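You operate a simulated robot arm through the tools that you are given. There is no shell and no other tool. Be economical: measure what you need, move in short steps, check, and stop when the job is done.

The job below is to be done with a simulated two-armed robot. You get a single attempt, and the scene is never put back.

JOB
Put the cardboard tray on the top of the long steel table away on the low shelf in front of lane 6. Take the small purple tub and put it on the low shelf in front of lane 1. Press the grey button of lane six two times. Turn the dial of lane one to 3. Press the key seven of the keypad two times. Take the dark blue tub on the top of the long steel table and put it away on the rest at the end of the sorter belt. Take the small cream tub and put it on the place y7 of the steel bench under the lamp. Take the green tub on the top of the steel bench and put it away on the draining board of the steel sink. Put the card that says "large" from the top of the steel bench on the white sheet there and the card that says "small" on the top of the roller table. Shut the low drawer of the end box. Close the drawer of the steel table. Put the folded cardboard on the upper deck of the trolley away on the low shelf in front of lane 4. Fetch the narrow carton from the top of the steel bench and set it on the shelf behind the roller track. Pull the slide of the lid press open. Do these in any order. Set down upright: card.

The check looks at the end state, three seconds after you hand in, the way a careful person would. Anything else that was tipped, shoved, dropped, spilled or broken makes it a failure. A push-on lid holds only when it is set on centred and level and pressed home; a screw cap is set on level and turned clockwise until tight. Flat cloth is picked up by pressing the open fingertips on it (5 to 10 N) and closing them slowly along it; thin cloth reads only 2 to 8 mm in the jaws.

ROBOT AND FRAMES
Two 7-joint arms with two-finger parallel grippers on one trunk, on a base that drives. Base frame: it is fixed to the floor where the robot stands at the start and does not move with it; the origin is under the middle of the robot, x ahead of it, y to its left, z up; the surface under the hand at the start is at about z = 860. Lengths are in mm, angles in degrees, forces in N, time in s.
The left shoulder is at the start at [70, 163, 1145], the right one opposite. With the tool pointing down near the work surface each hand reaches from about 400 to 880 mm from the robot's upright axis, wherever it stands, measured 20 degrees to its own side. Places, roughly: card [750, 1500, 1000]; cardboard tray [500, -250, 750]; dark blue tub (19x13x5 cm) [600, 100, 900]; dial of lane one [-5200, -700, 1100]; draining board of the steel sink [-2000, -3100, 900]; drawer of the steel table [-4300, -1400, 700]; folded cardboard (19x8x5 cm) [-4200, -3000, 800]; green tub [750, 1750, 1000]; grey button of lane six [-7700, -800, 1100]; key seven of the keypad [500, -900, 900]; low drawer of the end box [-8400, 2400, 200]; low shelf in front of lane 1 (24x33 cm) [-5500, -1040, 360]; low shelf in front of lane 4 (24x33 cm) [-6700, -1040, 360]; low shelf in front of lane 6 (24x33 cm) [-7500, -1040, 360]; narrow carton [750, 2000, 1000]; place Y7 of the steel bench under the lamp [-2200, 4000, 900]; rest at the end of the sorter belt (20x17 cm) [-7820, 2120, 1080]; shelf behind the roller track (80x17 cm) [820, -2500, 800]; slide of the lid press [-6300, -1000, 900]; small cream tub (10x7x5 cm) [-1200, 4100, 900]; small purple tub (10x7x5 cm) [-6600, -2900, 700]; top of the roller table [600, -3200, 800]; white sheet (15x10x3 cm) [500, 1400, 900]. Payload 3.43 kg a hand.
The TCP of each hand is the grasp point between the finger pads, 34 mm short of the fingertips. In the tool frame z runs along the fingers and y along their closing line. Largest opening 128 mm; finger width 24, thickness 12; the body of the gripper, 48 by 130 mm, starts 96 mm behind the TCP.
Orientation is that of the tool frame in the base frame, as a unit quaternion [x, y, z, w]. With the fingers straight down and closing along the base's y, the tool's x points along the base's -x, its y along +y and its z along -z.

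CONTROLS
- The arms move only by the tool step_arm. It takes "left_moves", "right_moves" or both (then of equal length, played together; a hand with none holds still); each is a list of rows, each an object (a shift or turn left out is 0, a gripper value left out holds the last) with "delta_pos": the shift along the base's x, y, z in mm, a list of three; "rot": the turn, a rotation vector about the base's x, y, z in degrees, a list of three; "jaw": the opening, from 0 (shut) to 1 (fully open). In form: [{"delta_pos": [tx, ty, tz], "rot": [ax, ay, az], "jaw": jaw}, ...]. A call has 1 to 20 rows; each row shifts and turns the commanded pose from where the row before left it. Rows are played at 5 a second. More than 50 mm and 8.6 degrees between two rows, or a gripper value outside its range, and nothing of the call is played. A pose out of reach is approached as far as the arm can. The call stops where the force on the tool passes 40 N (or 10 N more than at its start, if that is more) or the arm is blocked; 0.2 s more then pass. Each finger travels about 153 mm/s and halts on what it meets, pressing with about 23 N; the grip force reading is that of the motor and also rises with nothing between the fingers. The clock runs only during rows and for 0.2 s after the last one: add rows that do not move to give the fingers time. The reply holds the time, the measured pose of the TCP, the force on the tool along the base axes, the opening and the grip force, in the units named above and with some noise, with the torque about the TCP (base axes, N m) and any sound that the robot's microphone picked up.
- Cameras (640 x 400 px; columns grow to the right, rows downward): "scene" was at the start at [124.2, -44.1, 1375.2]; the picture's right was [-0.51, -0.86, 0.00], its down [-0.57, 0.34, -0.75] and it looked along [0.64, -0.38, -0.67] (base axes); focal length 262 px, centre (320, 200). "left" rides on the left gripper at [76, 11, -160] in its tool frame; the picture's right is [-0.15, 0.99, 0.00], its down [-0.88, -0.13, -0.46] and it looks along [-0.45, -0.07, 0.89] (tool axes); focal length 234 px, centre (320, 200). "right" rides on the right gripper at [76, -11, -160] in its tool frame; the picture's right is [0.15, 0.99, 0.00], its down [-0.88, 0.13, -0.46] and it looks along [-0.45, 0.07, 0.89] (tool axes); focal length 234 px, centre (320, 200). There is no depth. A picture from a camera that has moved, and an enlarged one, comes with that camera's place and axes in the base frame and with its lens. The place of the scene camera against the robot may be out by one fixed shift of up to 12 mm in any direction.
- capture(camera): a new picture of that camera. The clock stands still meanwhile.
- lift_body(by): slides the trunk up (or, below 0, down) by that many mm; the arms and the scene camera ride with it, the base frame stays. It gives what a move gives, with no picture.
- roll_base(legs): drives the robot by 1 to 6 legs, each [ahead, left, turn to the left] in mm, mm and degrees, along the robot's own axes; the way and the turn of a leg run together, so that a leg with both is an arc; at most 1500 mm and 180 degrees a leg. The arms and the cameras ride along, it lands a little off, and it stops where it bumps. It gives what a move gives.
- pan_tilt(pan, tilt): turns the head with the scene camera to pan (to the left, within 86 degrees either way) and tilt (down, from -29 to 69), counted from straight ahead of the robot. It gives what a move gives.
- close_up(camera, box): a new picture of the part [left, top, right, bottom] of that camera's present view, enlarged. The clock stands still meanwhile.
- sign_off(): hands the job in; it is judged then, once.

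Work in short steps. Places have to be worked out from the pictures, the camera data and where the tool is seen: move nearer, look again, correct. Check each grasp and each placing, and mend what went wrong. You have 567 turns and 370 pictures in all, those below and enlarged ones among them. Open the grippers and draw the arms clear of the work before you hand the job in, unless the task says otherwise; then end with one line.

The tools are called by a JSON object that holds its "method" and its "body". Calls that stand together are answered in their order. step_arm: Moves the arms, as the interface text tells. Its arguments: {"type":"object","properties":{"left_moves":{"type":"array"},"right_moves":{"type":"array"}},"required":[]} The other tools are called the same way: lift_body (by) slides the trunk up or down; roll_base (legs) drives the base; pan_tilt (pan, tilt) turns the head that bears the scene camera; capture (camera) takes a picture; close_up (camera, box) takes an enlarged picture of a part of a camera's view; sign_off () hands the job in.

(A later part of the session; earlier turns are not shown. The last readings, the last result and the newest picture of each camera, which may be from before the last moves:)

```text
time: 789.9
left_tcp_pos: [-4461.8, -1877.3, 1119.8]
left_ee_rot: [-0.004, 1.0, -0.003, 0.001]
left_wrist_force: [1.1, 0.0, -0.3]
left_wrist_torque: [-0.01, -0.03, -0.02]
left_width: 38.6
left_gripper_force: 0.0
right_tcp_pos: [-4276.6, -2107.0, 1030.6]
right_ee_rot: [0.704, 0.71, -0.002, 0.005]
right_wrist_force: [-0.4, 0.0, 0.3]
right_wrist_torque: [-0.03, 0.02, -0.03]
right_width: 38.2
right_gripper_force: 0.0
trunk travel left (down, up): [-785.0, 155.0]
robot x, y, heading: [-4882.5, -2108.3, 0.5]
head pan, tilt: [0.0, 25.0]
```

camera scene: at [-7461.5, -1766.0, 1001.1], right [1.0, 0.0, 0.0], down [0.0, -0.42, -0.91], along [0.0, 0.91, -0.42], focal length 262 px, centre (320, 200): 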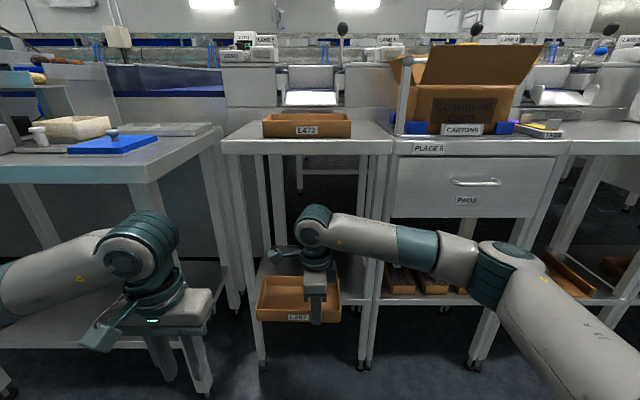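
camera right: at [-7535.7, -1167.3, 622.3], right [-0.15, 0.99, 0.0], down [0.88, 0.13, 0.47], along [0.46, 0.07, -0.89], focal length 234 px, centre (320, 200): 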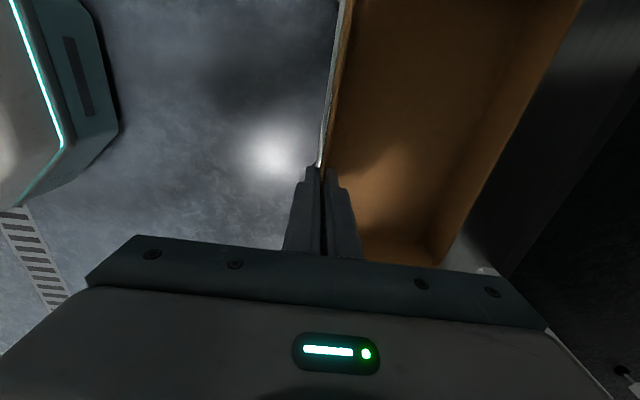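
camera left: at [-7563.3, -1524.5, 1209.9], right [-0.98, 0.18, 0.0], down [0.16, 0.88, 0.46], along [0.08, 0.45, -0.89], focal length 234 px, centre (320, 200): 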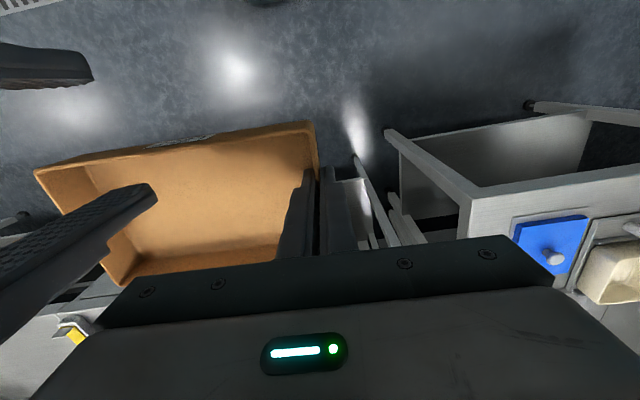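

Right hand still yawed; I turn it now in the open aisle, then continue east.

{"method": "step_arm", "body": {"right_moves": [{"rot": [0, 0, 8.2], "delta_pos": [-20, -20, 0]}, {"rot": [0, 0, 8.2], "delta_pos": [-20, -20, 0]}, {"rot": [0, 0, 8.2], "delta_pos": [-20, -20, 0]}, {"rot": [0, 0, 8.2], "delta_pos": [-20, -20, 0]}, {"rot": [0, 0, 8.2], "delta_pos": [-20, -20, 0]}, {"rot": [0, 0, 8.2], "delta_pos": [-20, -20, 0]}, {"rot": [0, 0, 8.2]}, {"rot": [0, 0, 8.2]}, {"rot": [0, 0, 8.2]}, {"rot": [0, 0, 8.2]}, {"rot": [0, 0, 7.7]}, {}]}}

{"method": "roll_base", "body": {"legs": [[1400, 0, 0], [1400, 0, 0]]}}

{"method": "roll_base", "body": {"legs": [[0, 0, -0.5], [1400, 0, 0], [270, 0, 0]]}}

```text
time: 792.5
left_tcp_pos: [-4461.4, -1876.9, 1119.4]
left_ee_rot: [-0.003, 1.0, -0.002, -0.001]
left_wrist_force: [0.6, 0.3, -0.5]
left_wrist_torque: [0.02, 0.0, 0.01]
left_width: 38.3
left_gripper_force: 0.1
right_tcp_pos: [-4396.1, -2226.0, 1030.0]
right_ee_rot: [-0.003, 1.0, 0.002, 0.005]
right_wrist_force: [-0.5, 0.2, 0.1]
right_wrist_torque: [0.03, -0.01, -0.02]
right_width: 38.2
right_gripper_force: 0.1
trunk travel left (down, up): [-785.0, 155.0]
robot x, y, heading: [-4880.3, -2105.8, 0.6]
head pan, tilt: [0.0, 25.0]
```

```text
time: 806.1
left_tcp_pos: [-1655.9, -1810.2, 1119.0]
left_ee_rot: [-0.014, 1.0, -0.002, 0.001]
left_wrist_force: [0.5, -0.4, -0.2]
left_wrist_torque: [0.02, 0.01, 0.01]
left_width: 38.3
left_gripper_force: 0.1
right_tcp_pos: [-1583.8, -2158.3, 1031.1]
right_ee_rot: [-0.013, 1.0, 0.001, 0.006]
right_wrist_force: [-0.2, 0.0, -0.1]
right_wrist_torque: [0.03, 0.02, 0.0]
right_width: 38.3
right_gripper_force: 0.0
trunk travel left (down, up): [-785.0, 155.0]
robot x, y, heading: [-2070.2, -2050.0, 1.5]
head pan, tilt: [0.0, 25.0]
```

```text
time: 815.0
left_tcp_pos: [40.7, -1800.1, 1119.4]
left_ee_rot: [-0.001, 1.0, -0.002, 0.001]
left_wrist_force: [0.2, -0.2, 1.1]
left_wrist_torque: [0.0, -0.02, -0.01]
left_width: 38.6
left_gripper_force: 0.0
right_tcp_pos: [105.0, -2150.7, 1030.3]
right_ee_rot: [0.001, 1.0, 0.002, 0.005]
right_wrist_force: [-0.7, 0.1, 0.5]
right_wrist_torque: [0.02, -0.01, 0.01]
right_width: 38.3
right_gripper_force: 0.1
trunk travel left (down, up): [-785.0, 155.0]
robot x, y, heading: [-378.8, -2028.9, 0.3]
head pan, tilt: [0.0, 25.0]
```

Sidestep north to the blue tub and approach the table with both hands over its ends.

{"method": "roll_base", "body": {"legs": [[0, 1070, 0], [0, 1060, 0], [320, 0, 0]]}}

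{"method": "lift_body", "body": {"by": -120}}

{"method": "step_arm", "body": {"left_moves": [{"delta_pos": [40, -10, 30], "jaw": 0.5}, {"delta_pos": [40, -10, 30]}, {"delta_pos": [40, -10, 20]}, {"delta_pos": [40, -10, 0]}, {}], "right_moves": [{"delta_pos": [20, 0, 45], "jaw": 0.5}, {"delta_pos": [20, 0, 45]}, {"delta_pos": [20, 10, 40]}, {"delta_pos": [30, 20, 0]}, {}]}}

{"method": "capture", "body": {"camera": "left"}}

{"method": "capture", "body": {"camera": "right"}}

```text
time: 827.3
left_tcp_pos: [361.0, 316.8, 1120.3]
left_ee_rot: [0.008, 1.0, -0.002, 0.0]
left_wrist_force: [0.4, 0.5, 1.1]
left_wrist_torque: [0.01, 0.0, -0.01]
left_width: 38.4
left_gripper_force: 0.1
right_tcp_pos: [418.5, -33.5, 1030.7]
right_ee_rot: [0.009, 1.0, 0.002, 0.005]
right_wrist_force: [0.3, -0.1, -0.7]
right_wrist_torque: [-0.02, -0.01, -0.01]
right_width: 38.2
right_gripper_force: 0.1
trunk travel left (down, up): [-785.0, 155.0]
robot x, y, heading: [-61.6, 96.2, -0.8]
head pan, tilt: [0.0, 25.0]
```

```text
time: 828.8
left_tcp_pos: [361.5, 317.5, 999.2]
left_ee_rot: [0.007, 1.0, -0.002, 0.0]
left_wrist_force: [-0.2, -0.2, 0.7]
left_wrist_torque: [-0.02, -0.03, -0.01]
left_width: 38.4
left_gripper_force: 0.1
right_tcp_pos: [419.9, -33.5, 909.9]
right_ee_rot: [0.009, 1.0, 0.002, 0.006]
right_wrist_force: [1.2, -1.0, -0.4]
right_wrist_torque: [-0.02, -0.01, 0.0]
right_width: 38.6
right_gripper_force: 0.0
trunk travel left (down, up): [-665.0, 275.0]
robot x, y, heading: [-61.0, 97.8, -0.9]
head pan, tilt: [0.0, 25.0]
```

```text
refused: row 1 steps farther than a row can; nothing moved
```

```text
101 pictures are left
camera left: at [285.2, 330.6, 1160.0], right [0.16, 0.99, 0.0], down [0.88, -0.14, 0.46], along [0.45, -0.08, -0.89], focal length 234 px, centre (320, 200)
```

left: 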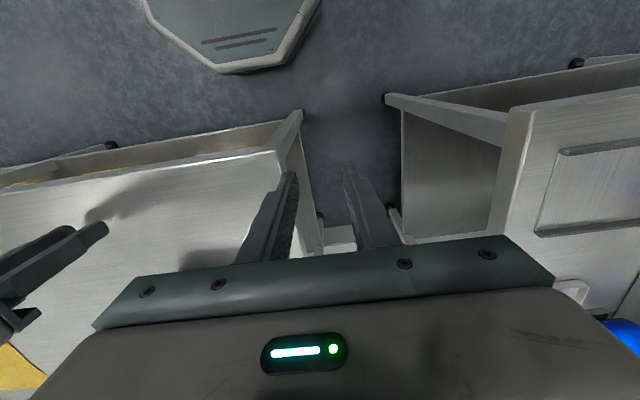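

```text
100 pictures are left
camera right: at [342.9, -44.8, 1069.7], right [-0.13, 0.99, 0.0], down [0.88, 0.11, 0.47], along [0.46, 0.06, -0.89], focal length 234 px, centre (320, 200)
```

right: 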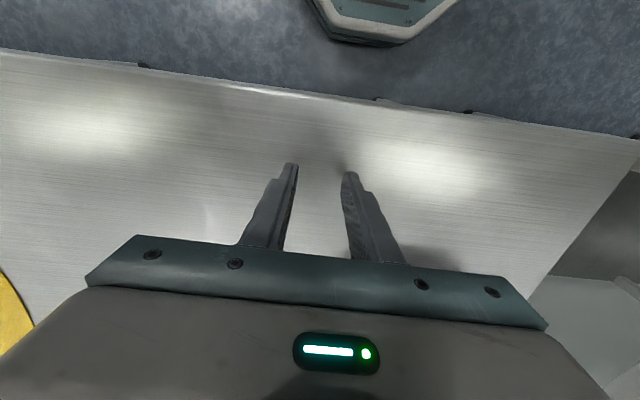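

Row too long again. I raise and move with smaller rows.

{"method": "step_arm", "body": {"left_moves": [{"delta_pos": [10, -10, 40], "jaw": 0.5}, {"delta_pos": [20, -20, 30]}, {"delta_pos": [40, -25, 0]}, {"delta_pos": [40, -25, 0]}, {"delta_pos": [40, -20, 0]}, {}], "right_moves": [{"delta_pos": [0, 0, 45], "jaw": 0.5}, {"delta_pos": [0, 0, 45]}, {"delta_pos": [20, 5, 40]}, {"delta_pos": [40, 15, 20]}, {"delta_pos": [40, 15, 10]}, {}]}}

{"method": "capture", "body": {"camera": "left"}}

{"method": "capture", "body": {"camera": "right"}}

```text
time: 830.2
left_tcp_pos: [509.6, 217.9, 1071.8]
left_ee_rot: [0.009, 1.0, -0.001, 0.0]
left_wrist_force: [-0.6, -0.4, 0.4]
left_wrist_torque: [0.0, -0.04, -0.02]
left_width: 64.0
left_gripper_force: 0.0
right_tcp_pos: [518.4, 2.2, 1072.4]
right_ee_rot: [0.009, 1.0, 0.001, 0.005]
right_wrist_force: [-0.4, -0.4, -0.5]
right_wrist_torque: [0.0, -0.06, 0.02]
right_width: 64.0
right_gripper_force: 0.1
trunk travel left (down, up): [-665.0, 275.0]
robot x, y, heading: [-63.2, 94.5, -0.5]
head pan, tilt: [0.0, 25.0]
```

```text
99 pictures are left
camera left: at [433.8, 229.9, 1232.2], right [0.16, 0.99, 0.0], down [0.88, -0.14, 0.46], along [0.45, -0.08, -0.89], focal length 234 px, centre (320, 200)
```

left: 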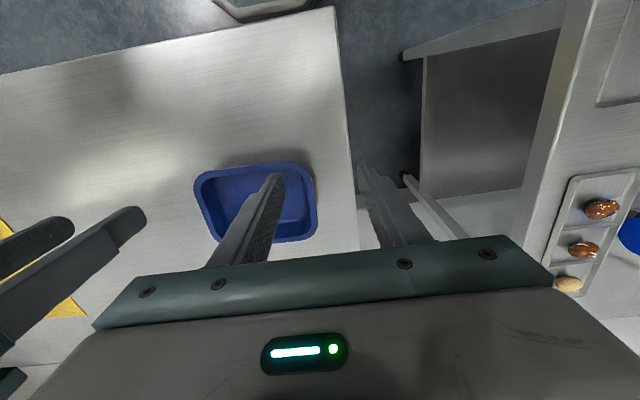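

```text
98 pictures are left
camera right: at [441.8, -10.0, 1230.7], right [-0.13, 0.99, 0.0], down [0.88, 0.11, 0.47], along [0.46, 0.06, -0.88], focal length 234 px, centre (320, 200)
```

right: 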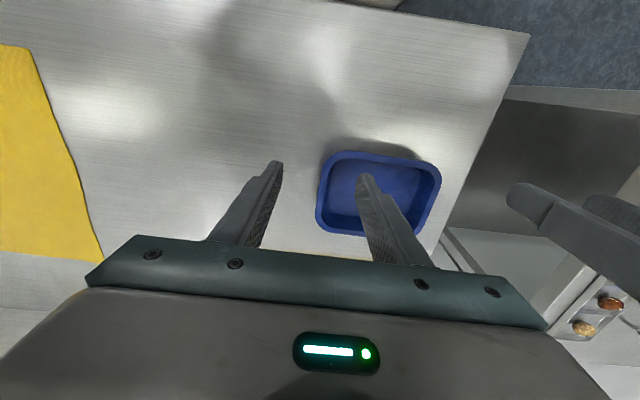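

Tub ends: left (600,195), right (593,10), rim z≈901. I move both hands over the end walls, down to z≈940, check, then grip.

{"method": "step_arm", "body": {"left_moves": [{"delta_pos": [45, -14, 0]}, {"delta_pos": [44, -13, 0], "rot": [0, 0, -1.2]}, {"delta_pos": [0, 0, -45]}, {"delta_pos": [0, 0, -45]}, {"delta_pos": [0, 0, -42]}, {}], "right_moves": [{"delta_pos": [40, 6, 0]}, {"delta_pos": [36, 6, 0], "rot": [0, 0, -1.2]}, {"delta_pos": [0, 0, -45]}, {"delta_pos": [0, 0, -45]}, {"delta_pos": [0, 0, -42]}, {}]}}

{"method": "pan_tilt", "body": {"pan": 0, "tilt": 38}}

{"method": "close_up", "body": {"camera": "scene", "box": [220, 130, 420, 280]}}

```text
time: 831.6
left_tcp_pos: [600.9, 191.5, 938.9]
left_ee_rot: [0.018, 1.0, -0.002, 0.002]
left_wrist_force: [0.1, 0.7, 0.6]
left_wrist_torque: [0.0, -0.01, 0.0]
left_width: 63.9
left_gripper_force: 0.0
right_tcp_pos: [596.7, 13.0, 937.8]
right_ee_rot: [0.019, 1.0, 0.003, 0.006]
right_wrist_force: [-1.1, 0.4, 0.6]
right_wrist_torque: [0.01, -0.01, -0.01]
right_width: 63.7
right_gripper_force: 0.0
trunk travel left (down, up): [-665.0, 275.0]
robot x, y, heading: [-62.9, 97.1, -0.5]
head pan, tilt: [0.0, 25.0]
```

```text
time: 832.4
left_tcp_pos: [599.6, 191.3, 938.8]
left_ee_rot: [0.018, 1.0, -0.001, 0.0]
left_wrist_force: [0.7, -0.2, -0.6]
left_wrist_torque: [-0.02, -0.02, -0.04]
left_width: 64.0
left_gripper_force: 0.0
right_tcp_pos: [597.4, 12.7, 937.5]
right_ee_rot: [0.019, 1.0, 0.001, 0.006]
right_wrist_force: [0.6, 0.3, -0.2]
right_wrist_torque: [0.01, 0.01, 0.02]
right_width: 64.0
right_gripper_force: 0.1
trunk travel left (down, up): [-665.0, 275.0]
robot x, y, heading: [-59.7, 101.2, -0.7]
head pan, tilt: [0.0, 38.0]
```

```text
2.67 times, centred on (320, 205) of scene
camera zoom: at [77.5, 93.1, 1420.8], right [-0.01, -1.0, 0.0], down [-0.62, 0.01, -0.79], along [0.79, -0.01, -0.62], focal length 698 px, centre (320, 187)
```

zoom: 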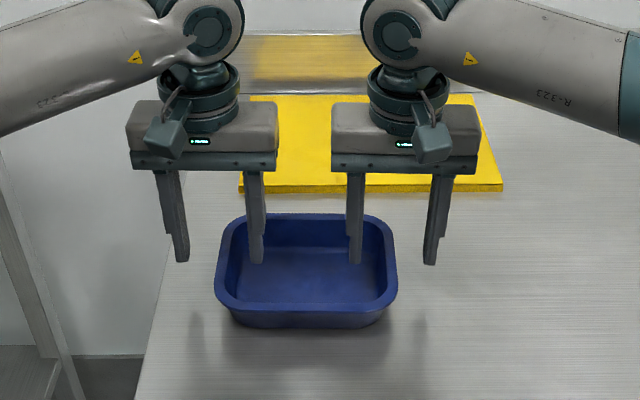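

Both straddle the end walls. Lower 35 mm, close, relieve, lift.

{"method": "step_arm", "body": {"left_moves": [{"delta_pos": [0, 0, -18]}, {"delta_pos": [0, 0, -17]}, {}, {"jaw": 0.35}, {"jaw": 0.25}, {"jaw": 0.15}, {"jaw": 0.05}, {"jaw": 0}, {}, {}], "right_moves": [{"delta_pos": [0, 0, -18]}, {"delta_pos": [0, 0, -17]}, {}, {"jaw": 0.35}, {"jaw": 0.25}, {"jaw": 0.15}, {"jaw": 0.05}, {"jaw": 0}, {}, {}]}}

{"method": "lift_body", "body": {"by": 150}}

{"method": "close_up", "body": {"camera": "scene", "box": [220, 130, 420, 280]}}

```text
time: 834.6
left_tcp_pos: [601.3, 187.2, 903.0]
left_ee_rot: [0.021, 1.0, -0.005, 0.002]
left_wrist_force: [1.9, -39.0, -0.7]
left_wrist_torque: [-1.46, 0.01, 0.34]
left_width: 15.7
left_gripper_force: 23.3
right_tcp_pos: [597.5, 16.0, 902.6]
right_ee_rot: [0.017, 1.0, 0.005, 0.006]
right_wrist_force: [-1.9, 39.0, 0.0]
right_wrist_torque: [1.46, 0.01, 0.15]
right_width: 15.8
right_gripper_force: 23.1
trunk travel left (down, up): [-665.0, 275.0]
robot x, y, heading: [-61.8, 93.7, -0.8]
head pan, tilt: [0.0, 38.0]
```

```text
time: 836.3
left_tcp_pos: [601.8, 186.1, 1054.1]
left_ee_rot: [0.021, 1.0, -0.004, 0.002]
left_wrist_force: [2.2, -39.8, -0.5]
left_wrist_torque: [-1.48, -0.01, 0.3]
left_width: 16.0
left_gripper_force: 22.9
right_tcp_pos: [596.7, 17.8, 1053.5]
right_ee_rot: [0.018, 1.0, 0.005, 0.006]
right_wrist_force: [-1.9, 39.4, 0.7]
right_wrist_torque: [1.49, 0.0, 0.18]
right_width: 15.7
right_gripper_force: 23.5
trunk travel left (down, up): [-815.0, 125.0]
robot x, y, heading: [-61.7, 94.8, -0.6]
head pan, tilt: [0.0, 38.0]
```

```text
2.67 times, centred on (320, 205) of scene
camera zoom: at [77.7, 93.1, 1570.7], right [-0.01, -1.0, 0.0], down [-0.62, 0.01, -0.79], along [0.79, -0.01, -0.62], focal length 698 px, centre (320, 187)
```

zoom: 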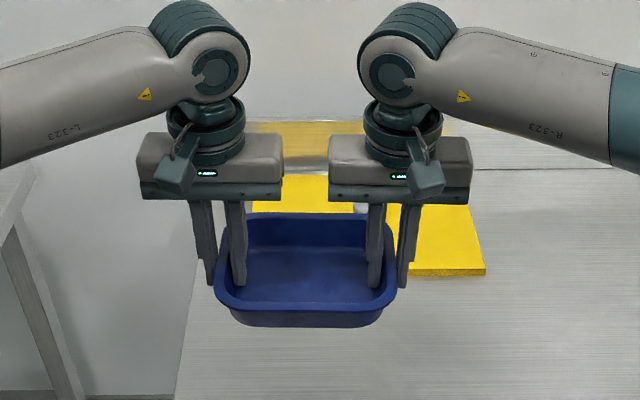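

Lifted. There is a 39 N outward pull; I relieve with 3 mm inward on each hand.

{"method": "step_arm", "body": {"left_moves": [{"delta_pos": [0, -1.5, 0]}, {"delta_pos": [0, -1.5, 0]}, {"delta_pos": [0, -1, 0]}, {}], "right_moves": [{"delta_pos": [0, 1.5, 0]}, {"delta_pos": [0, 1.5, 0]}, {"delta_pos": [0, 1, 0]}, {}]}}

```text
time: 837.3
left_tcp_pos: [602.0, 185.9, 1052.3]
left_ee_rot: [0.018, 1.0, -0.002, 0.0]
left_wrist_force: [3.4, -21.1, -0.7]
left_wrist_torque: [-1.12, -0.03, 0.24]
left_width: 15.8
left_gripper_force: 22.7
right_tcp_pos: [597.3, 16.9, 1052.9]
right_ee_rot: [0.019, 1.0, 0.002, 0.006]
right_wrist_force: [-2.5, 19.3, -0.7]
right_wrist_torque: [1.17, 0.05, 0.32]
right_width: 16.3
right_gripper_force: 22.3
trunk travel left (down, up): [-815.0, 125.0]
robot x, y, heading: [-60.2, 96.7, -0.7]
head pan, tilt: [0.0, 38.0]
```

{"method": "step_arm", "body": {"left_moves": [{"delta_pos": [0, -1.5, 0]}, {"delta_pos": [0, -1.5, 0]}, {}], "right_moves": [{"delta_pos": [0, 1.5, 0]}, {"delta_pos": [0, 1.5, 0]}, {}]}}

{"method": "roll_base", "body": {"legs": [[-270, 0, 0.6], [0, 0, 90], [0, -70, 0]]}}

{"method": "roll_base", "body": {"legs": [[1400, 0, 0], [1300, 0, 0]]}}

{"method": "pan_tilt", "body": {"pan": 60, "tilt": 15}}

{"method": "capture", "body": {"camera": "scene"}}

```text
time: 838.1
left_tcp_pos: [599.8, 186.2, 1053.1]
left_ee_rot: [0.016, 1.0, 0.002, -0.001]
left_wrist_force: [2.9, 12.9, -1.1]
left_wrist_torque: [-0.59, -0.03, 0.13]
left_width: 16.2
left_gripper_force: 23.2
right_tcp_pos: [597.0, 16.9, 1051.8]
right_ee_rot: [0.021, 1.0, -0.001, 0.005]
right_wrist_force: [-3.8, -13.3, -0.9]
right_wrist_torque: [0.54, 0.02, 0.39]
right_width: 16.4
right_gripper_force: 22.6
trunk travel left (down, up): [-815.0, 125.0]
robot x, y, heading: [-60.3, 99.6, -0.7]
head pan, tilt: [0.0, 38.0]
```

```text
time: 839.9
left_tcp_pos: [356.8, 195.2, 1053.4]
left_ee_rot: [0.01, 1.0, 0.001, 0.0]
left_wrist_force: [0.0, 1.4, -0.7]
left_wrist_torque: [-0.77, 0.08, 0.0]
left_width: 16.3
left_gripper_force: 22.7
right_tcp_pos: [353.9, 25.9, 1051.7]
right_ee_rot: [0.015, 1.0, -0.001, 0.005]
right_wrist_force: [-2.4, -2.4, -0.5]
right_wrist_torque: [0.72, -0.11, 0.24]
right_width: 16.0
right_gripper_force: 22.8
trunk travel left (down, up): [-815.0, 125.0]
robot x, y, heading: [-306.2, 97.4, 0.1]
head pan, tilt: [0.0, 38.0]
stopped in leg 1: the force on the tool passed its limit at 40 N (the readings are from after the stop); the commanded pose is now the measured one
```

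```text
time: 843.0
left_tcp_pos: [785.4, 125.4, 1050.5]
left_ee_rot: [0.044, 0.999, -0.002, -0.003]
left_wrist_force: [0.0, 2.7, -0.7]
left_wrist_torque: [-1.02, 0.13, -0.18]
left_width: 16.2
left_gripper_force: 23.0
right_tcp_pos: [769.9, -45.3, 1051.2]
right_ee_rot: [0.049, 0.999, -0.004, 0.003]
right_wrist_force: [0.1, 1.0, -2.3]
right_wrist_torque: [0.54, 0.03, 0.12]
right_width: 16.2
right_gripper_force: 23.1
trunk travel left (down, up): [-815.0, 125.0]
robot x, y, heading: [117.2, 65.1, -3.9]
head pan, tilt: [0.0, 38.0]
stopped in leg 1: the robot was blocked; the commanded pose is now the measured one
```

```text
time: 844.3
left_tcp_pos: [782.7, 113.1, 1053.3]
left_ee_rot: [0.046, 0.999, 0.002, -0.001]
left_wrist_force: [2.6, 2.3, -1.4]
left_wrist_torque: [-0.74, 0.13, -0.01]
left_width: 16.1
left_gripper_force: 23.4
right_tcp_pos: [768.6, -55.8, 1051.5]
right_ee_rot: [0.049, 0.999, 0.0, 0.003]
right_wrist_force: [-1.3, 0.0, -0.5]
right_wrist_torque: [0.8, -0.09, 0.22]
right_width: 16.2
right_gripper_force: 22.6
trunk travel left (down, up): [-815.0, 125.0]
robot x, y, heading: [117.3, 62.6, -4.1]
head pan, tilt: [60.0, 15.0]
```

```text
95 pictures are left
camera scene: at [221.2, 132.9, 1607.3], right [0.83, -0.56, 0.0], down [-0.15, -0.21, -0.97], along [0.54, 0.8, -0.26], focal length 262 px, centre (320, 200)
```

scene: 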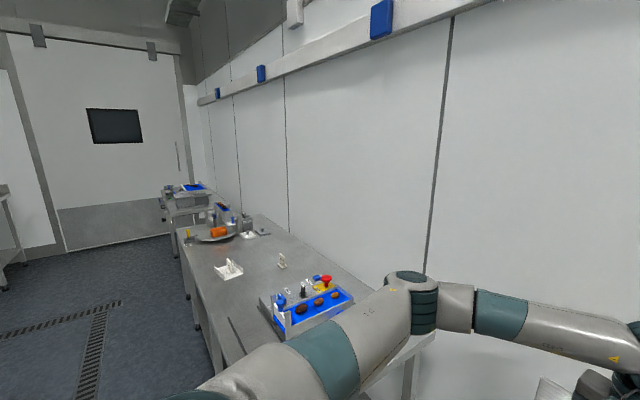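

The first leg stopped early on an internal-force limit and the following drive ran against the table. I back straight off 380 mm and inspect.

{"method": "roll_base", "body": {"legs": [[-380, 0, 0]]}}

{"method": "pan_tilt", "body": {"pan": 0, "tilt": 35}}

{"method": "capture", "body": {"camera": "scene"}}

```text
time: 846.7
left_tcp_pos: [403.3, 140.1, 1050.7]
left_ee_rot: [0.046, 0.999, 0.002, -0.001]
left_wrist_force: [0.8, 1.1, -0.6]
left_wrist_torque: [-0.78, 0.06, 0.0]
left_width: 16.0
left_gripper_force: 23.1
right_tcp_pos: [385.9, -28.7, 1050.7]
right_ee_rot: [0.051, 0.999, -0.001, 0.004]
right_wrist_force: [-1.9, -1.2, -0.2]
right_wrist_torque: [0.78, -0.04, 0.19]
right_width: 16.5
right_gripper_force: 23.3
trunk travel left (down, up): [-815.0, 125.0]
robot x, y, heading: [-265.9, 90.5, -4.2]
head pan, tilt: [60.0, 15.0]
```

```text
time: 848.0
left_tcp_pos: [402.0, 140.8, 1051.7]
left_ee_rot: [0.046, 0.999, 0.002, -0.002]
left_wrist_force: [2.0, 0.7, -0.7]
left_wrist_torque: [-0.72, -0.01, 0.02]
left_width: 15.7
left_gripper_force: 23.0
right_tcp_pos: [386.4, -29.2, 1051.3]
right_ee_rot: [0.051, 0.999, 0.0, 0.004]
right_wrist_force: [-1.6, -1.2, -0.9]
right_wrist_torque: [0.74, -0.07, 0.21]
right_width: 16.4
right_gripper_force: 23.0
trunk travel left (down, up): [-815.0, 125.0]
robot x, y, heading: [-268.3, 88.9, -4.5]
head pan, tilt: [0.0, 35.0]
```

```text
94 pictures are left
camera scene: at [-125.3, 77.9, 1575.4], right [-0.07, -1.0, 0.0], down [-0.57, 0.04, -0.82], along [0.82, -0.06, -0.57], focal length 262 px, centre (320, 200)
```

scene: 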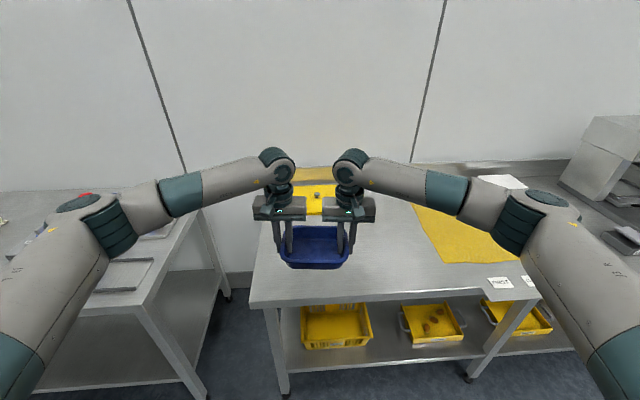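

Nothing on the table looks disturbed and the tub is held. I continue with single calls: small back move, then turn to +90°.

{"method": "roll_base", "body": {"legs": [[-60, 0, 4.5], [0, 0, 45], [0, 0, 45]]}}

```text
time: 853.1
left_tcp_pos: [-424.2, 752.8, 1052.5]
left_ee_rot: [-0.701, 0.713, 0.001, -0.003]
left_wrist_force: [-1.0, 1.2, -1.1]
left_wrist_torque: [0.01, -0.71, -0.02]
left_width: 16.3
left_gripper_force: 23.1
right_tcp_pos: [-255.6, 749.8, 1050.5]
right_ee_rot: [-0.697, 0.717, 0.002, 0.004]
right_wrist_force: [1.7, -1.9, -1.1]
right_wrist_torque: [-0.02, 0.77, 0.22]
right_width: 16.3
right_gripper_force: 23.1
trunk travel left (down, up): [-815.0, 125.0]
robot x, y, heading: [-329.5, 91.7, 89.9]
head pan, tilt: [0.0, 35.0]
```

{"method": "roll_base", "body": {"legs": [[0, -80, 0], [1350, 0, 0], [1300, 0, 0]]}}

{"method": "pan_tilt", "body": {"pan": 75, "tilt": 15}}

{"method": "capture", "body": {"camera": "scene"}}

```text
time: 866.5
left_tcp_pos: [-319.2, 3376.2, 1052.7]
left_ee_rot: [-0.693, 0.721, 0.0, -0.003]
left_wrist_force: [-0.7, 1.7, -0.5]
left_wrist_torque: [-0.03, -0.72, -0.08]
left_width: 16.0
left_gripper_force: 23.3
right_tcp_pos: [-149.7, 3369.2, 1049.7]
right_ee_rot: [-0.689, 0.725, 0.002, 0.003]
right_wrist_force: [1.0, -1.3, 0.4]
right_wrist_torque: [0.02, 0.76, 0.2]
right_width: 16.2
right_gripper_force: 23.3
trunk travel left (down, up): [-815.0, 125.0]
robot x, y, heading: [-231.4, 2712.8, 88.9]
head pan, tilt: [0.0, 35.0]
```

```text
time: 868.0
left_tcp_pos: [-319.2, 3377.2, 1052.3]
left_ee_rot: [-0.693, 0.721, 0.0, -0.002]
left_wrist_force: [-1.6, 1.8, -0.1]
left_wrist_torque: [-0.01, -0.73, -0.07]
left_width: 15.7
left_gripper_force: 23.3
right_tcp_pos: [-150.3, 3369.9, 1051.8]
right_ee_rot: [-0.69, 0.724, 0.002, 0.003]
right_wrist_force: [1.9, -1.0, -0.6]
right_wrist_torque: [0.04, 0.76, 0.21]
right_width: 16.1
right_gripper_force: 23.2
trunk travel left (down, up): [-815.0, 125.0]
robot x, y, heading: [-235.9, 2709.4, 88.8]
head pan, tilt: [75.0, 15.0]
```

```text
93 pictures are left
camera scene: at [-320.8, 2788.6, 1607.4], right [0.28, 0.96, 0.0], down [0.25, -0.07, -0.97], along [-0.93, 0.27, -0.26], focal length 262 px, centre (320, 200)
```

scene: 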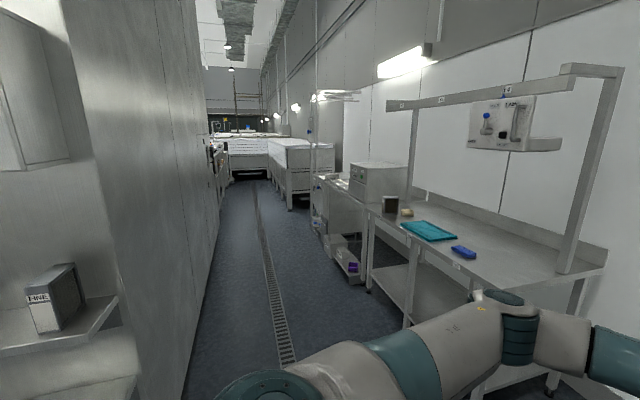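

The north aisle runs west around y≈3000. I move to y≈3000 and turn to face west.

{"method": "roll_base", "body": {"legs": [[290, 0, 0], [0, 0, 45], [0, 0, 46]]}}

```text
time: 874.2
left_tcp_pos: [-887.6, 2890.2, 1052.1]
left_ee_rot: [1.0, 0.001, 0.002, 0.001]
left_wrist_force: [-1.9, -1.7, -0.9]
left_wrist_torque: [0.72, 0.01, -0.07]
left_width: 16.2
left_gripper_force: 22.9
right_tcp_pos: [-889.4, 3059.0, 1052.2]
right_ee_rot: [1.0, -0.005, -0.004, 0.0]
right_wrist_force: [1.7, 1.2, -0.5]
right_wrist_torque: [-0.72, 0.0, 0.22]
right_width: 16.3
right_gripper_force: 23.2
trunk travel left (down, up): [-815.0, 125.0]
robot x, y, heading: [-227.3, 2999.4, -178.6]
head pan, tilt: [75.0, 15.0]
```

{"method": "roll_base", "body": {"legs": [[0, 0, -1.4], [1300, 0, 0], [1300, 0, 0]]}}

{"method": "pan_tilt", "body": {"pan": 0, "tilt": 15}}

{"method": "capture", "body": {"camera": "scene"}}

```text
time: 887.2
left_tcp_pos: [-3475.8, 2812.7, 1052.6]
left_ee_rot: [1.0, 0.009, 0.001, 0.002]
left_wrist_force: [-0.5, -1.2, -0.4]
left_wrist_torque: [0.7, 0.03, -0.06]
left_width: 15.8
left_gripper_force: 23.0
right_tcp_pos: [-3479.4, 2982.3, 1052.9]
right_ee_rot: [1.0, 0.004, -0.004, -0.001]
right_wrist_force: [1.0, 1.9, -1.1]
right_wrist_torque: [-0.74, -0.02, 0.2]
right_width: 16.1
right_gripper_force: 22.4
trunk travel left (down, up): [-815.0, 125.0]
robot x, y, heading: [-2816.5, 2933.9, -178.0]
head pan, tilt: [75.0, 15.0]
```

```text
time: 888.6
left_tcp_pos: [-3476.4, 2812.6, 1052.0]
left_ee_rot: [1.0, 0.01, 0.002, 0.002]
left_wrist_force: [-0.8, -1.0, -0.4]
left_wrist_torque: [0.73, -0.03, -0.07]
left_width: 16.0
left_gripper_force: 23.0
right_tcp_pos: [-3480.7, 2981.0, 1052.0]
right_ee_rot: [1.0, 0.004, -0.003, -0.001]
right_wrist_force: [0.6, 1.2, -1.0]
right_wrist_torque: [-0.75, 0.0, 0.2]
right_width: 16.1
right_gripper_force: 22.9
trunk travel left (down, up): [-815.0, 125.0]
robot x, y, heading: [-2820.0, 2938.1, -177.8]
head pan, tilt: [0.0, 15.0]
```

```text
92 pictures are left
camera scene: at [-2961.1, 2930.3, 1607.4], right [-0.04, 1.0, 0.0], down [0.26, 0.01, -0.97], along [-0.97, -0.04, -0.26], focal length 262 px, centre (320, 200)
```

scene: 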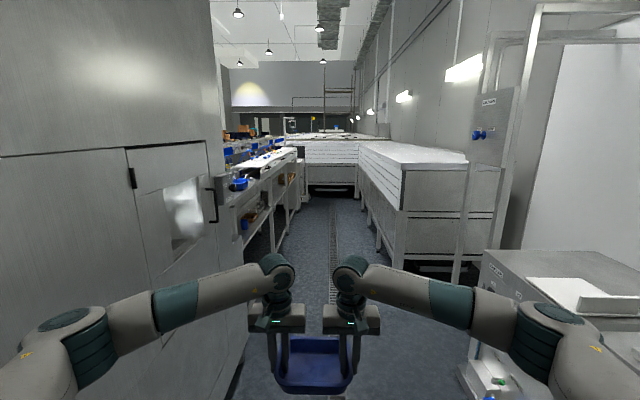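

Aisle clear, centred about y≈2930. I correct the heading and go on 3.9 m.

{"method": "roll_base", "body": {"legs": [[0, 0, -2], [1300, 0, 0], [1300, 0, 0]]}}

{"method": "roll_base", "body": {"legs": [[1250, 0, 0]]}}

{"method": "pan_tilt", "body": {"pan": 20, "tilt": 20}}

{"method": "capture", "body": {"camera": "scene"}}

```text
time: 901.8
left_tcp_pos: [-6101.4, 2736.0, 1052.5]
left_ee_rot: [1.0, 0.012, 0.001, 0.001]
left_wrist_force: [-0.2, -2.4, -0.9]
left_wrist_torque: [0.73, 0.03, -0.07]
left_width: 15.9
left_gripper_force: 23.3
right_tcp_pos: [-6104.8, 2905.2, 1051.4]
right_ee_rot: [1.0, 0.007, -0.003, 0.0]
right_wrist_force: [0.9, 2.7, -0.4]
right_wrist_torque: [-0.73, -0.04, 0.17]
right_width: 16.1
right_gripper_force: 22.6
trunk travel left (down, up): [-815.0, 125.0]
robot x, y, heading: [-5443.4, 2863.5, -177.8]
head pan, tilt: [0.0, 15.0]
```

```text
time: 908.0
left_tcp_pos: [-7315.7, 2669.5, 1052.5]
left_ee_rot: [1.0, 0.018, 0.002, 0.002]
left_wrist_force: [0.3, -1.4, -0.9]
left_wrist_torque: [0.72, 0.05, -0.07]
left_width: 16.0
left_gripper_force: 23.0
right_tcp_pos: [-7320.5, 2839.0, 1051.4]
right_ee_rot: [1.0, 0.013, -0.003, -0.001]
right_wrist_force: [-0.8, 1.6, 0.0]
right_wrist_torque: [-0.77, -0.04, 0.2]
right_width: 16.1
right_gripper_force: 22.9
trunk travel left (down, up): [-815.0, 125.0]
robot x, y, heading: [-6659.7, 2802.4, -177.0]
head pan, tilt: [0.0, 15.0]
```

```text
time: 908.8
left_tcp_pos: [-7314.8, 2669.4, 1052.4]
left_ee_rot: [1.0, 0.018, 0.002, 0.001]
left_wrist_force: [-0.2, -1.6, -1.1]
left_wrist_torque: [0.71, 0.0, -0.08]
left_width: 15.7
left_gripper_force: 22.7
right_tcp_pos: [-7321.8, 2838.8, 1051.5]
right_ee_rot: [1.0, 0.012, -0.003, -0.001]
right_wrist_force: [-0.1, 1.9, -0.2]
right_wrist_torque: [-0.77, -0.05, 0.19]
right_width: 16.0
right_gripper_force: 22.8
trunk travel left (down, up): [-815.0, 125.0]
robot x, y, heading: [-6657.0, 2802.5, -177.0]
head pan, tilt: [20.0, 20.0]
```

```text
91 pictures are left
camera scene: at [-6794.6, 2764.0, 1599.2], right [-0.39, 0.92, 0.0], down [0.32, 0.13, -0.94], along [-0.86, -0.37, -0.34], focal length 262 px, centre (320, 200)
```

scene: 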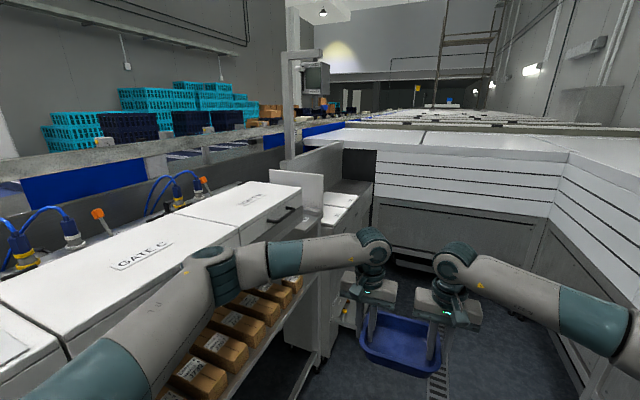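

{"method": "close_up", "body": {"camera": "scene", "box": [240, 130, 420, 350]}}

```text
1.82 times, centred on (330, 240) of scene
camera zoom: at [-6794.6, 2764.0, 1599.2], right [-0.39, 0.92, 0.0], down [0.32, 0.13, -0.94], along [-0.86, -0.37, -0.34], focal length 476 px, centre (302, 127)
```

zoom: 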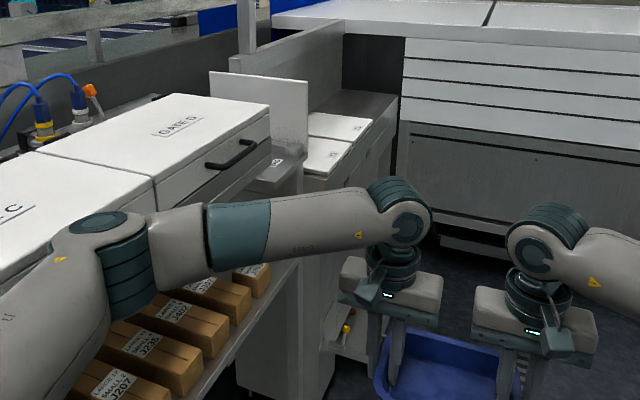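

I see GATE C, GATE D, then a white panel and the end box with an open low drawer. I straighten and go 450 mm nearer for a better look.

{"method": "roll_base", "body": {"legs": [[0, -60, -3], [450, 0, 0]]}}

{"method": "pan_tilt", "body": {"pan": 40, "tilt": 25}}

{"method": "capture", "body": {"camera": "scene"}}

```text
time: 912.1
left_tcp_pos: [-7774.9, 2755.4, 1052.2]
left_ee_rot: [1.0, -0.006, 0.001, 0.002]
left_wrist_force: [-0.7, -2.0, -0.4]
left_wrist_torque: [0.68, 0.03, -0.11]
left_width: 15.8
left_gripper_force: 23.1
right_tcp_pos: [-7773.6, 2925.6, 1052.1]
right_ee_rot: [1.0, -0.009, -0.004, 0.0]
right_wrist_force: [0.6, 1.7, 0.0]
right_wrist_torque: [-0.72, 0.02, 0.17]
right_width: 16.0
right_gripper_force: 22.9
trunk travel left (down, up): [-815.0, 125.0]
robot x, y, heading: [-7116.7, 2858.4, -179.4]
head pan, tilt: [20.0, 20.0]
```

```text
time: 912.9
left_tcp_pos: [-7774.9, 2756.1, 1051.8]
left_ee_rot: [1.0, -0.004, 0.002, 0.002]
left_wrist_force: [-0.1, -0.8, -0.5]
left_wrist_torque: [0.74, 0.03, -0.08]
left_width: 15.7
left_gripper_force: 22.3
right_tcp_pos: [-7773.3, 2926.7, 1051.2]
right_ee_rot: [1.0, -0.01, -0.003, -0.001]
right_wrist_force: [1.2, 0.8, -0.7]
right_wrist_torque: [-0.77, 0.0, 0.21]
right_width: 16.0
right_gripper_force: 22.6
trunk travel left (down, up): [-815.0, 125.0]
robot x, y, heading: [-7116.2, 2858.6, -179.2]
head pan, tilt: [40.0, 25.0]
```

```text
89 pictures are left
camera scene: at [-7233.3, 2799.7, 1591.1], right [-0.65, 0.76, 0.0], down [0.32, 0.27, -0.91], along [-0.69, -0.59, -0.42], focal length 262 px, centre (320, 200)
```

scene: 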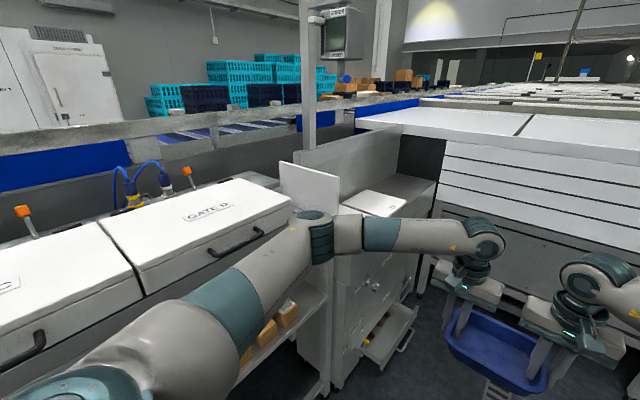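

{"method": "close_up", "body": {"camera": "scene", "box": [260, 110, 460, 390]}}

```text
1.43 times, centred on (360, 250) of scene
camera zoom: at [-7233.3, 2799.7, 1591.1], right [-0.65, 0.76, 0.0], down [0.32, 0.27, -0.91], along [-0.69, -0.59, -0.42], focal length 374 px, centre (263, 129)
```

zoom: 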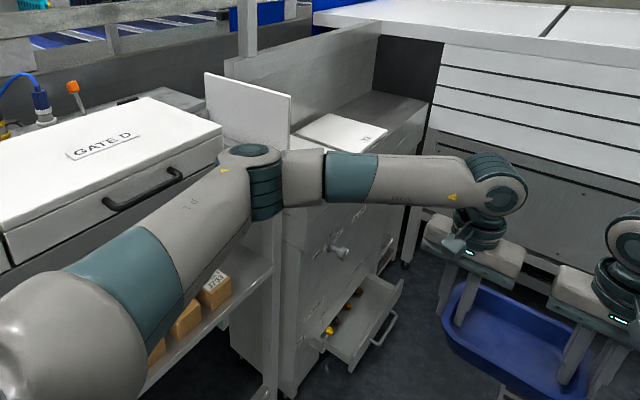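

The rest should be the small step between GATE D and the white panel (≈(−7820,2120)). To turn safely I first go 220 mm north and 430 mm further west, then turn to face south.

{"method": "roll_base", "body": {"legs": [[0, -220, -0.6], [430, 0, 0], [0, 0, 45], [0, 0, 45]]}}

{"method": "pan_tilt", "body": {"pan": -15, "tilt": 35}}

{"method": "capture", "body": {"camera": "scene"}}

```text
time: 920.9
left_tcp_pos: [-7448.3, 2419.0, 1052.7]
left_ee_rot: [0.717, 0.697, 0.002, 0.0]
left_wrist_force: [1.4, -1.0, -0.9]
left_wrist_torque: [-0.01, 0.67, -0.08]
left_width: 15.9
left_gripper_force: 22.5
right_tcp_pos: [-7617.1, 2422.7, 1050.5]
right_ee_rot: [0.72, 0.694, -0.004, 0.001]
right_wrist_force: [-2.1, 0.1, -0.9]
right_wrist_torque: [0.0, -0.74, 0.16]
right_width: 16.0
right_gripper_force: 23.1
trunk travel left (down, up): [-815.0, 125.0]
robot x, y, heading: [-7543.7, 3081.5, -90.5]
head pan, tilt: [40.0, 25.0]
```

```text
time: 922.1
left_tcp_pos: [-7447.4, 2419.0, 1051.1]
left_ee_rot: [0.717, 0.697, 0.002, 0.0]
left_wrist_force: [1.0, -0.9, -1.2]
left_wrist_torque: [0.05, 0.69, -0.09]
left_width: 15.8
left_gripper_force: 22.7
right_tcp_pos: [-7617.0, 2422.4, 1051.1]
right_ee_rot: [0.72, 0.694, -0.003, 0.002]
right_wrist_force: [-1.4, 1.1, -1.1]
right_wrist_torque: [0.0, -0.75, 0.14]
right_width: 15.8
right_gripper_force: 23.1
trunk travel left (down, up): [-815.0, 125.0]
robot x, y, heading: [-7538.9, 3083.7, -90.7]
head pan, tilt: [-15.0, 35.0]
```

```text
87 pictures are left
camera scene: at [-7563.1, 2944.5, 1575.4], right [-0.96, 0.27, 0.0], down [0.15, 0.55, -0.82], along [-0.22, -0.79, -0.57], focal length 262 px, centre (320, 200)
```

scene: 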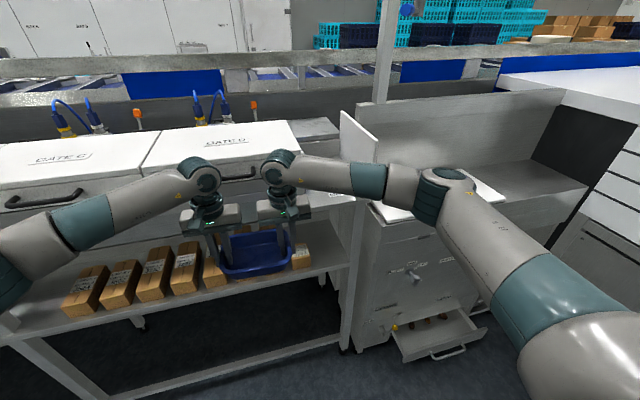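

{"method": "close_up", "body": {"camera": "scene", "box": [270, 90, 430, 220]}}

```text
3.08 times, centred on (350, 155) of scene
camera zoom: at [-7563.1, 2944.5, 1575.4], right [-0.96, 0.27, 0.0], down [0.15, 0.55, -0.82], along [-0.22, -0.79, -0.57], focal length 806 px, centre (228, 338)
```

zoom: 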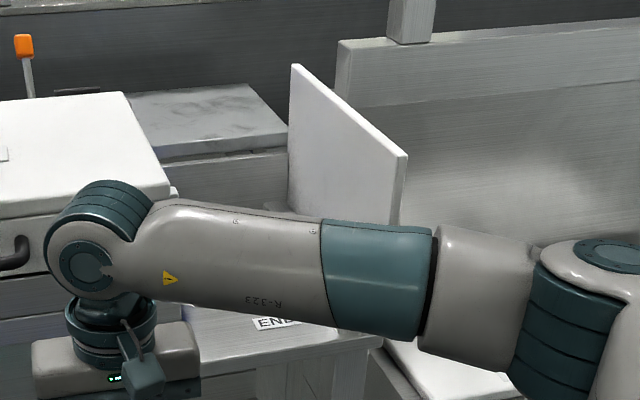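

The right forearm hides the rest. I sidestep 275 mm west so it lies straight ahead between my hands.

{"method": "roll_base", "body": {"legs": [[0, -275, 0.7]]}}

{"method": "pan_tilt", "body": {"pan": 0, "tilt": 32}}

{"method": "close_up", "body": {"camera": "scene", "box": [200, 90, 440, 290]}}

```text
time: 924.1
left_tcp_pos: [-7712.3, 2420.8, 1052.0]
left_ee_rot: [0.713, 0.702, 0.002, 0.0]
left_wrist_force: [1.9, -1.3, -1.3]
left_wrist_torque: [0.11, 0.76, -0.09]
left_width: 15.8
left_gripper_force: 23.3
right_tcp_pos: [-7880.3, 2423.5, 1052.6]
right_ee_rot: [0.717, 0.697, -0.004, 0.002]
right_wrist_force: [-1.3, 0.2, -1.4]
right_wrist_torque: [-0.07, -0.72, 0.19]
right_width: 16.0
right_gripper_force: 23.0
trunk travel left (down, up): [-815.0, 125.0]
robot x, y, heading: [-7811.8, 3082.6, -89.8]
head pan, tilt: [-15.0, 35.0]
```

```text
time: 924.8
left_tcp_pos: [-7713.1, 2419.5, 1053.0]
left_ee_rot: [0.713, 0.701, 0.002, 0.0]
left_wrist_force: [1.5, -0.4, 0.1]
left_wrist_torque: [-0.01, 0.71, -0.08]
left_width: 16.3
left_gripper_force: 22.2
right_tcp_pos: [-7882.5, 2422.4, 1051.2]
right_ee_rot: [0.717, 0.697, -0.002, 0.003]
right_wrist_force: [-1.9, 0.9, 0.0]
right_wrist_torque: [-0.02, -0.76, 0.15]
right_width: 16.2
right_gripper_force: 23.0
trunk travel left (down, up): [-815.0, 125.0]
robot x, y, heading: [-7810.7, 3084.3, -90.3]
head pan, tilt: [0.0, 32.0]
```

```text
2.00 times, centred on (320, 190) of scene
camera zoom: at [-7810.8, 2940.9, 1580.0], right [-1.0, 0.0, 0.0], down [0.0, 0.53, -0.85], along [0.0, -0.85, -0.53], focal length 524 px, centre (320, 220)
```

zoom: 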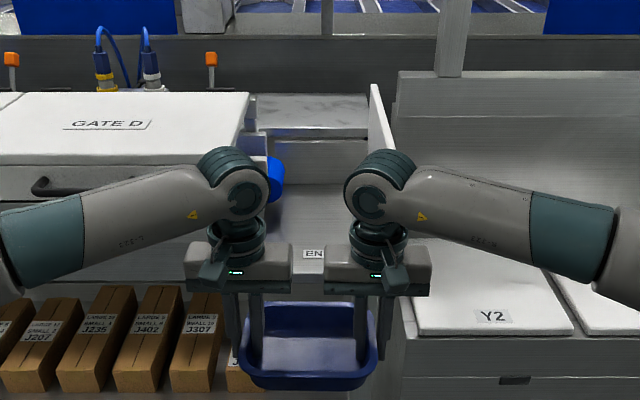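

{"method": "close_up", "body": {"camera": "scene", "box": [285, 120, 365, 225]}}

```text
3.81 times, centred on (325, 172) of scene
camera zoom: at [-7810.8, 2940.9, 1580.0], right [-1.0, 0.0, 0.0], down [0.0, 0.53, -0.85], along [0.0, -0.85, -0.53], focal length 998 px, centre (301, 305)
```

zoom: 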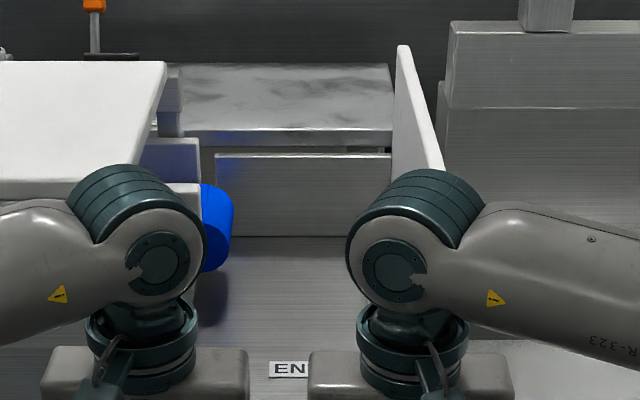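

The rest is the flat surface before the "END" label: x −7711…−7921 (gate side to panel), y 2005…2230, z≈1080. Two end grips won't fit there, so I raise the tub and change to a single grip on its near long wall. First raise 120 mm and let the right hand go.

{"method": "lift_body", "body": {"by": 120}}

{"method": "step_arm", "body": {"right_moves": [{"jaw": 0.2}, {"jaw": 0.35}, {}, {"delta_pos": [0, 0, 35]}, {"delta_pos": [0, 0, 40]}, {"delta_pos": [-25, 35, 0]}, {"delta_pos": [-25, 35, 0]}, {}]}}

{"method": "close_up", "body": {"camera": "scene", "box": [240, 150, 440, 300]}}

```text
time: 926.3
left_tcp_pos: [-7712.2, 2420.6, 1172.5]
left_ee_rot: [0.713, 0.701, 0.003, 0.001]
left_wrist_force: [1.2, -0.7, -0.5]
left_wrist_torque: [0.06, 0.74, -0.15]
left_width: 15.7
left_gripper_force: 23.1
right_tcp_pos: [-7881.8, 2423.9, 1171.2]
right_ee_rot: [0.717, 0.697, -0.004, 0.001]
right_wrist_force: [-0.7, 0.6, -0.6]
right_wrist_torque: [-0.08, -0.77, 0.16]
right_width: 15.8
right_gripper_force: 23.0
trunk travel left (down, up): [-935.0, 5.0]
robot x, y, heading: [-7813.6, 3083.7, -90.0]
head pan, tilt: [0.0, 32.0]
```

```text
time: 928.1
left_tcp_pos: [-7710.6, 2420.5, 1172.3]
left_ee_rot: [0.714, 0.701, 0.002, -0.001]
left_wrist_force: [0.4, -1.9, -1.0]
left_wrist_torque: [-0.24, -0.24, 0.3]
left_width: 10.8
left_gripper_force: 23.2
right_tcp_pos: [-7930.3, 2492.6, 1247.3]
right_ee_rot: [0.717, 0.697, -0.003, 0.002]
right_wrist_force: [-0.3, -0.9, -0.3]
right_wrist_torque: [0.02, 0.02, -0.01]
right_width: 44.8
right_gripper_force: 0.0
trunk travel left (down, up): [-935.0, 5.0]
robot x, y, heading: [-7809.9, 3082.0, -89.8]
head pan, tilt: [0.0, 32.0]
```

```text
2.67 times, centred on (340, 225) of scene
camera zoom: at [-7807.9, 2940.4, 1700.0], right [-1.0, 0.0, 0.0], down [0.0, 0.53, -0.85], along [0.0, -0.85, -0.53], focal length 698 px, centre (267, 133)
```

zoom: 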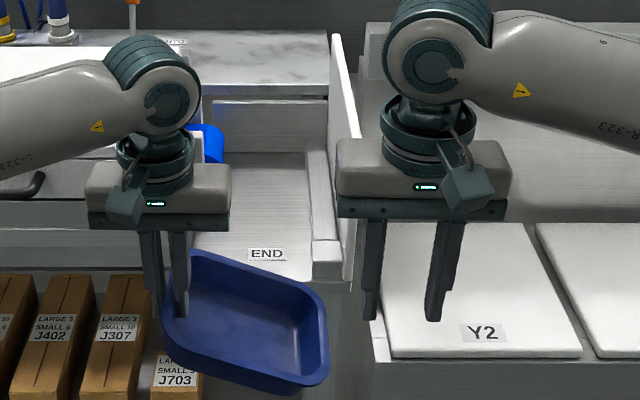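

The tub sagged ~16° in the left grip. I immediately bring the right hand back astride its lowered right wall and clamp it again.

{"method": "step_arm", "body": {"right_moves": [{"delta_pos": [25, -35, 0], "jaw": 0.55}, {"delta_pos": [25, -35, 0]}, {"delta_pos": [0, 0, -45]}, {"delta_pos": [0, 0, -45]}, {"delta_pos": [0, 0, -30]}, {"jaw": 0.4}, {"jaw": 0.25}, {"jaw": 0.1}, {"jaw": 0}, {}, {}]}}

{"method": "close_up", "body": {"camera": "scene", "box": [240, 150, 440, 300]}}

```text
time: 930.2
left_tcp_pos: [-7716.9, 2422.1, 1171.4]
left_ee_rot: [0.715, 0.699, -0.001, -0.003]
left_wrist_force: [-2.4, -3.9, -3.5]
left_wrist_torque: [0.19, -0.05, 0.58]
left_width: 12.0
left_gripper_force: 23.2
right_tcp_pos: [-7874.3, 2426.6, 1128.5]
right_ee_rot: [0.714, 0.7, -0.001, 0.008]
right_wrist_force: [1.2, 3.0, 2.1]
right_wrist_torque: [-0.31, -0.34, -0.01]
right_width: 18.0
right_gripper_force: 23.6
trunk travel left (down, up): [-935.0, 5.0]
robot x, y, heading: [-7813.9, 3083.2, -90.2]
head pan, tilt: [0.0, 32.0]
stopped in row 10 (left hand): the force on the tool passed its limit at 42 N (the readings are from after the stop); the commanded pose is now the measured one
```

```text
2.67 times, centred on (340, 225) of scene
camera zoom: at [-7810.2, 2941.2, 1700.0], right [-1.0, 0.0, 0.0], down [0.0, 0.53, -0.85], along [0.0, -0.85, -0.53], focal length 698 px, centre (267, 133)
```

zoom: 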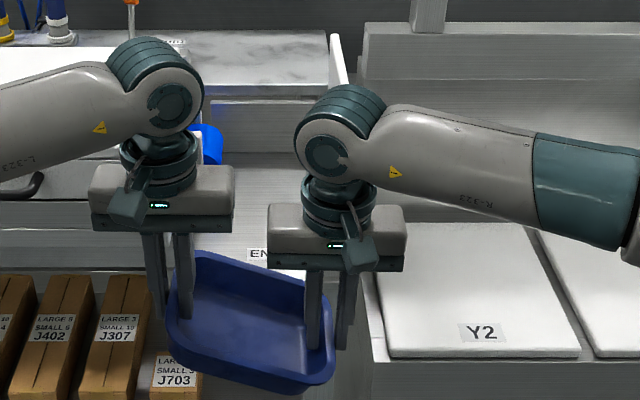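

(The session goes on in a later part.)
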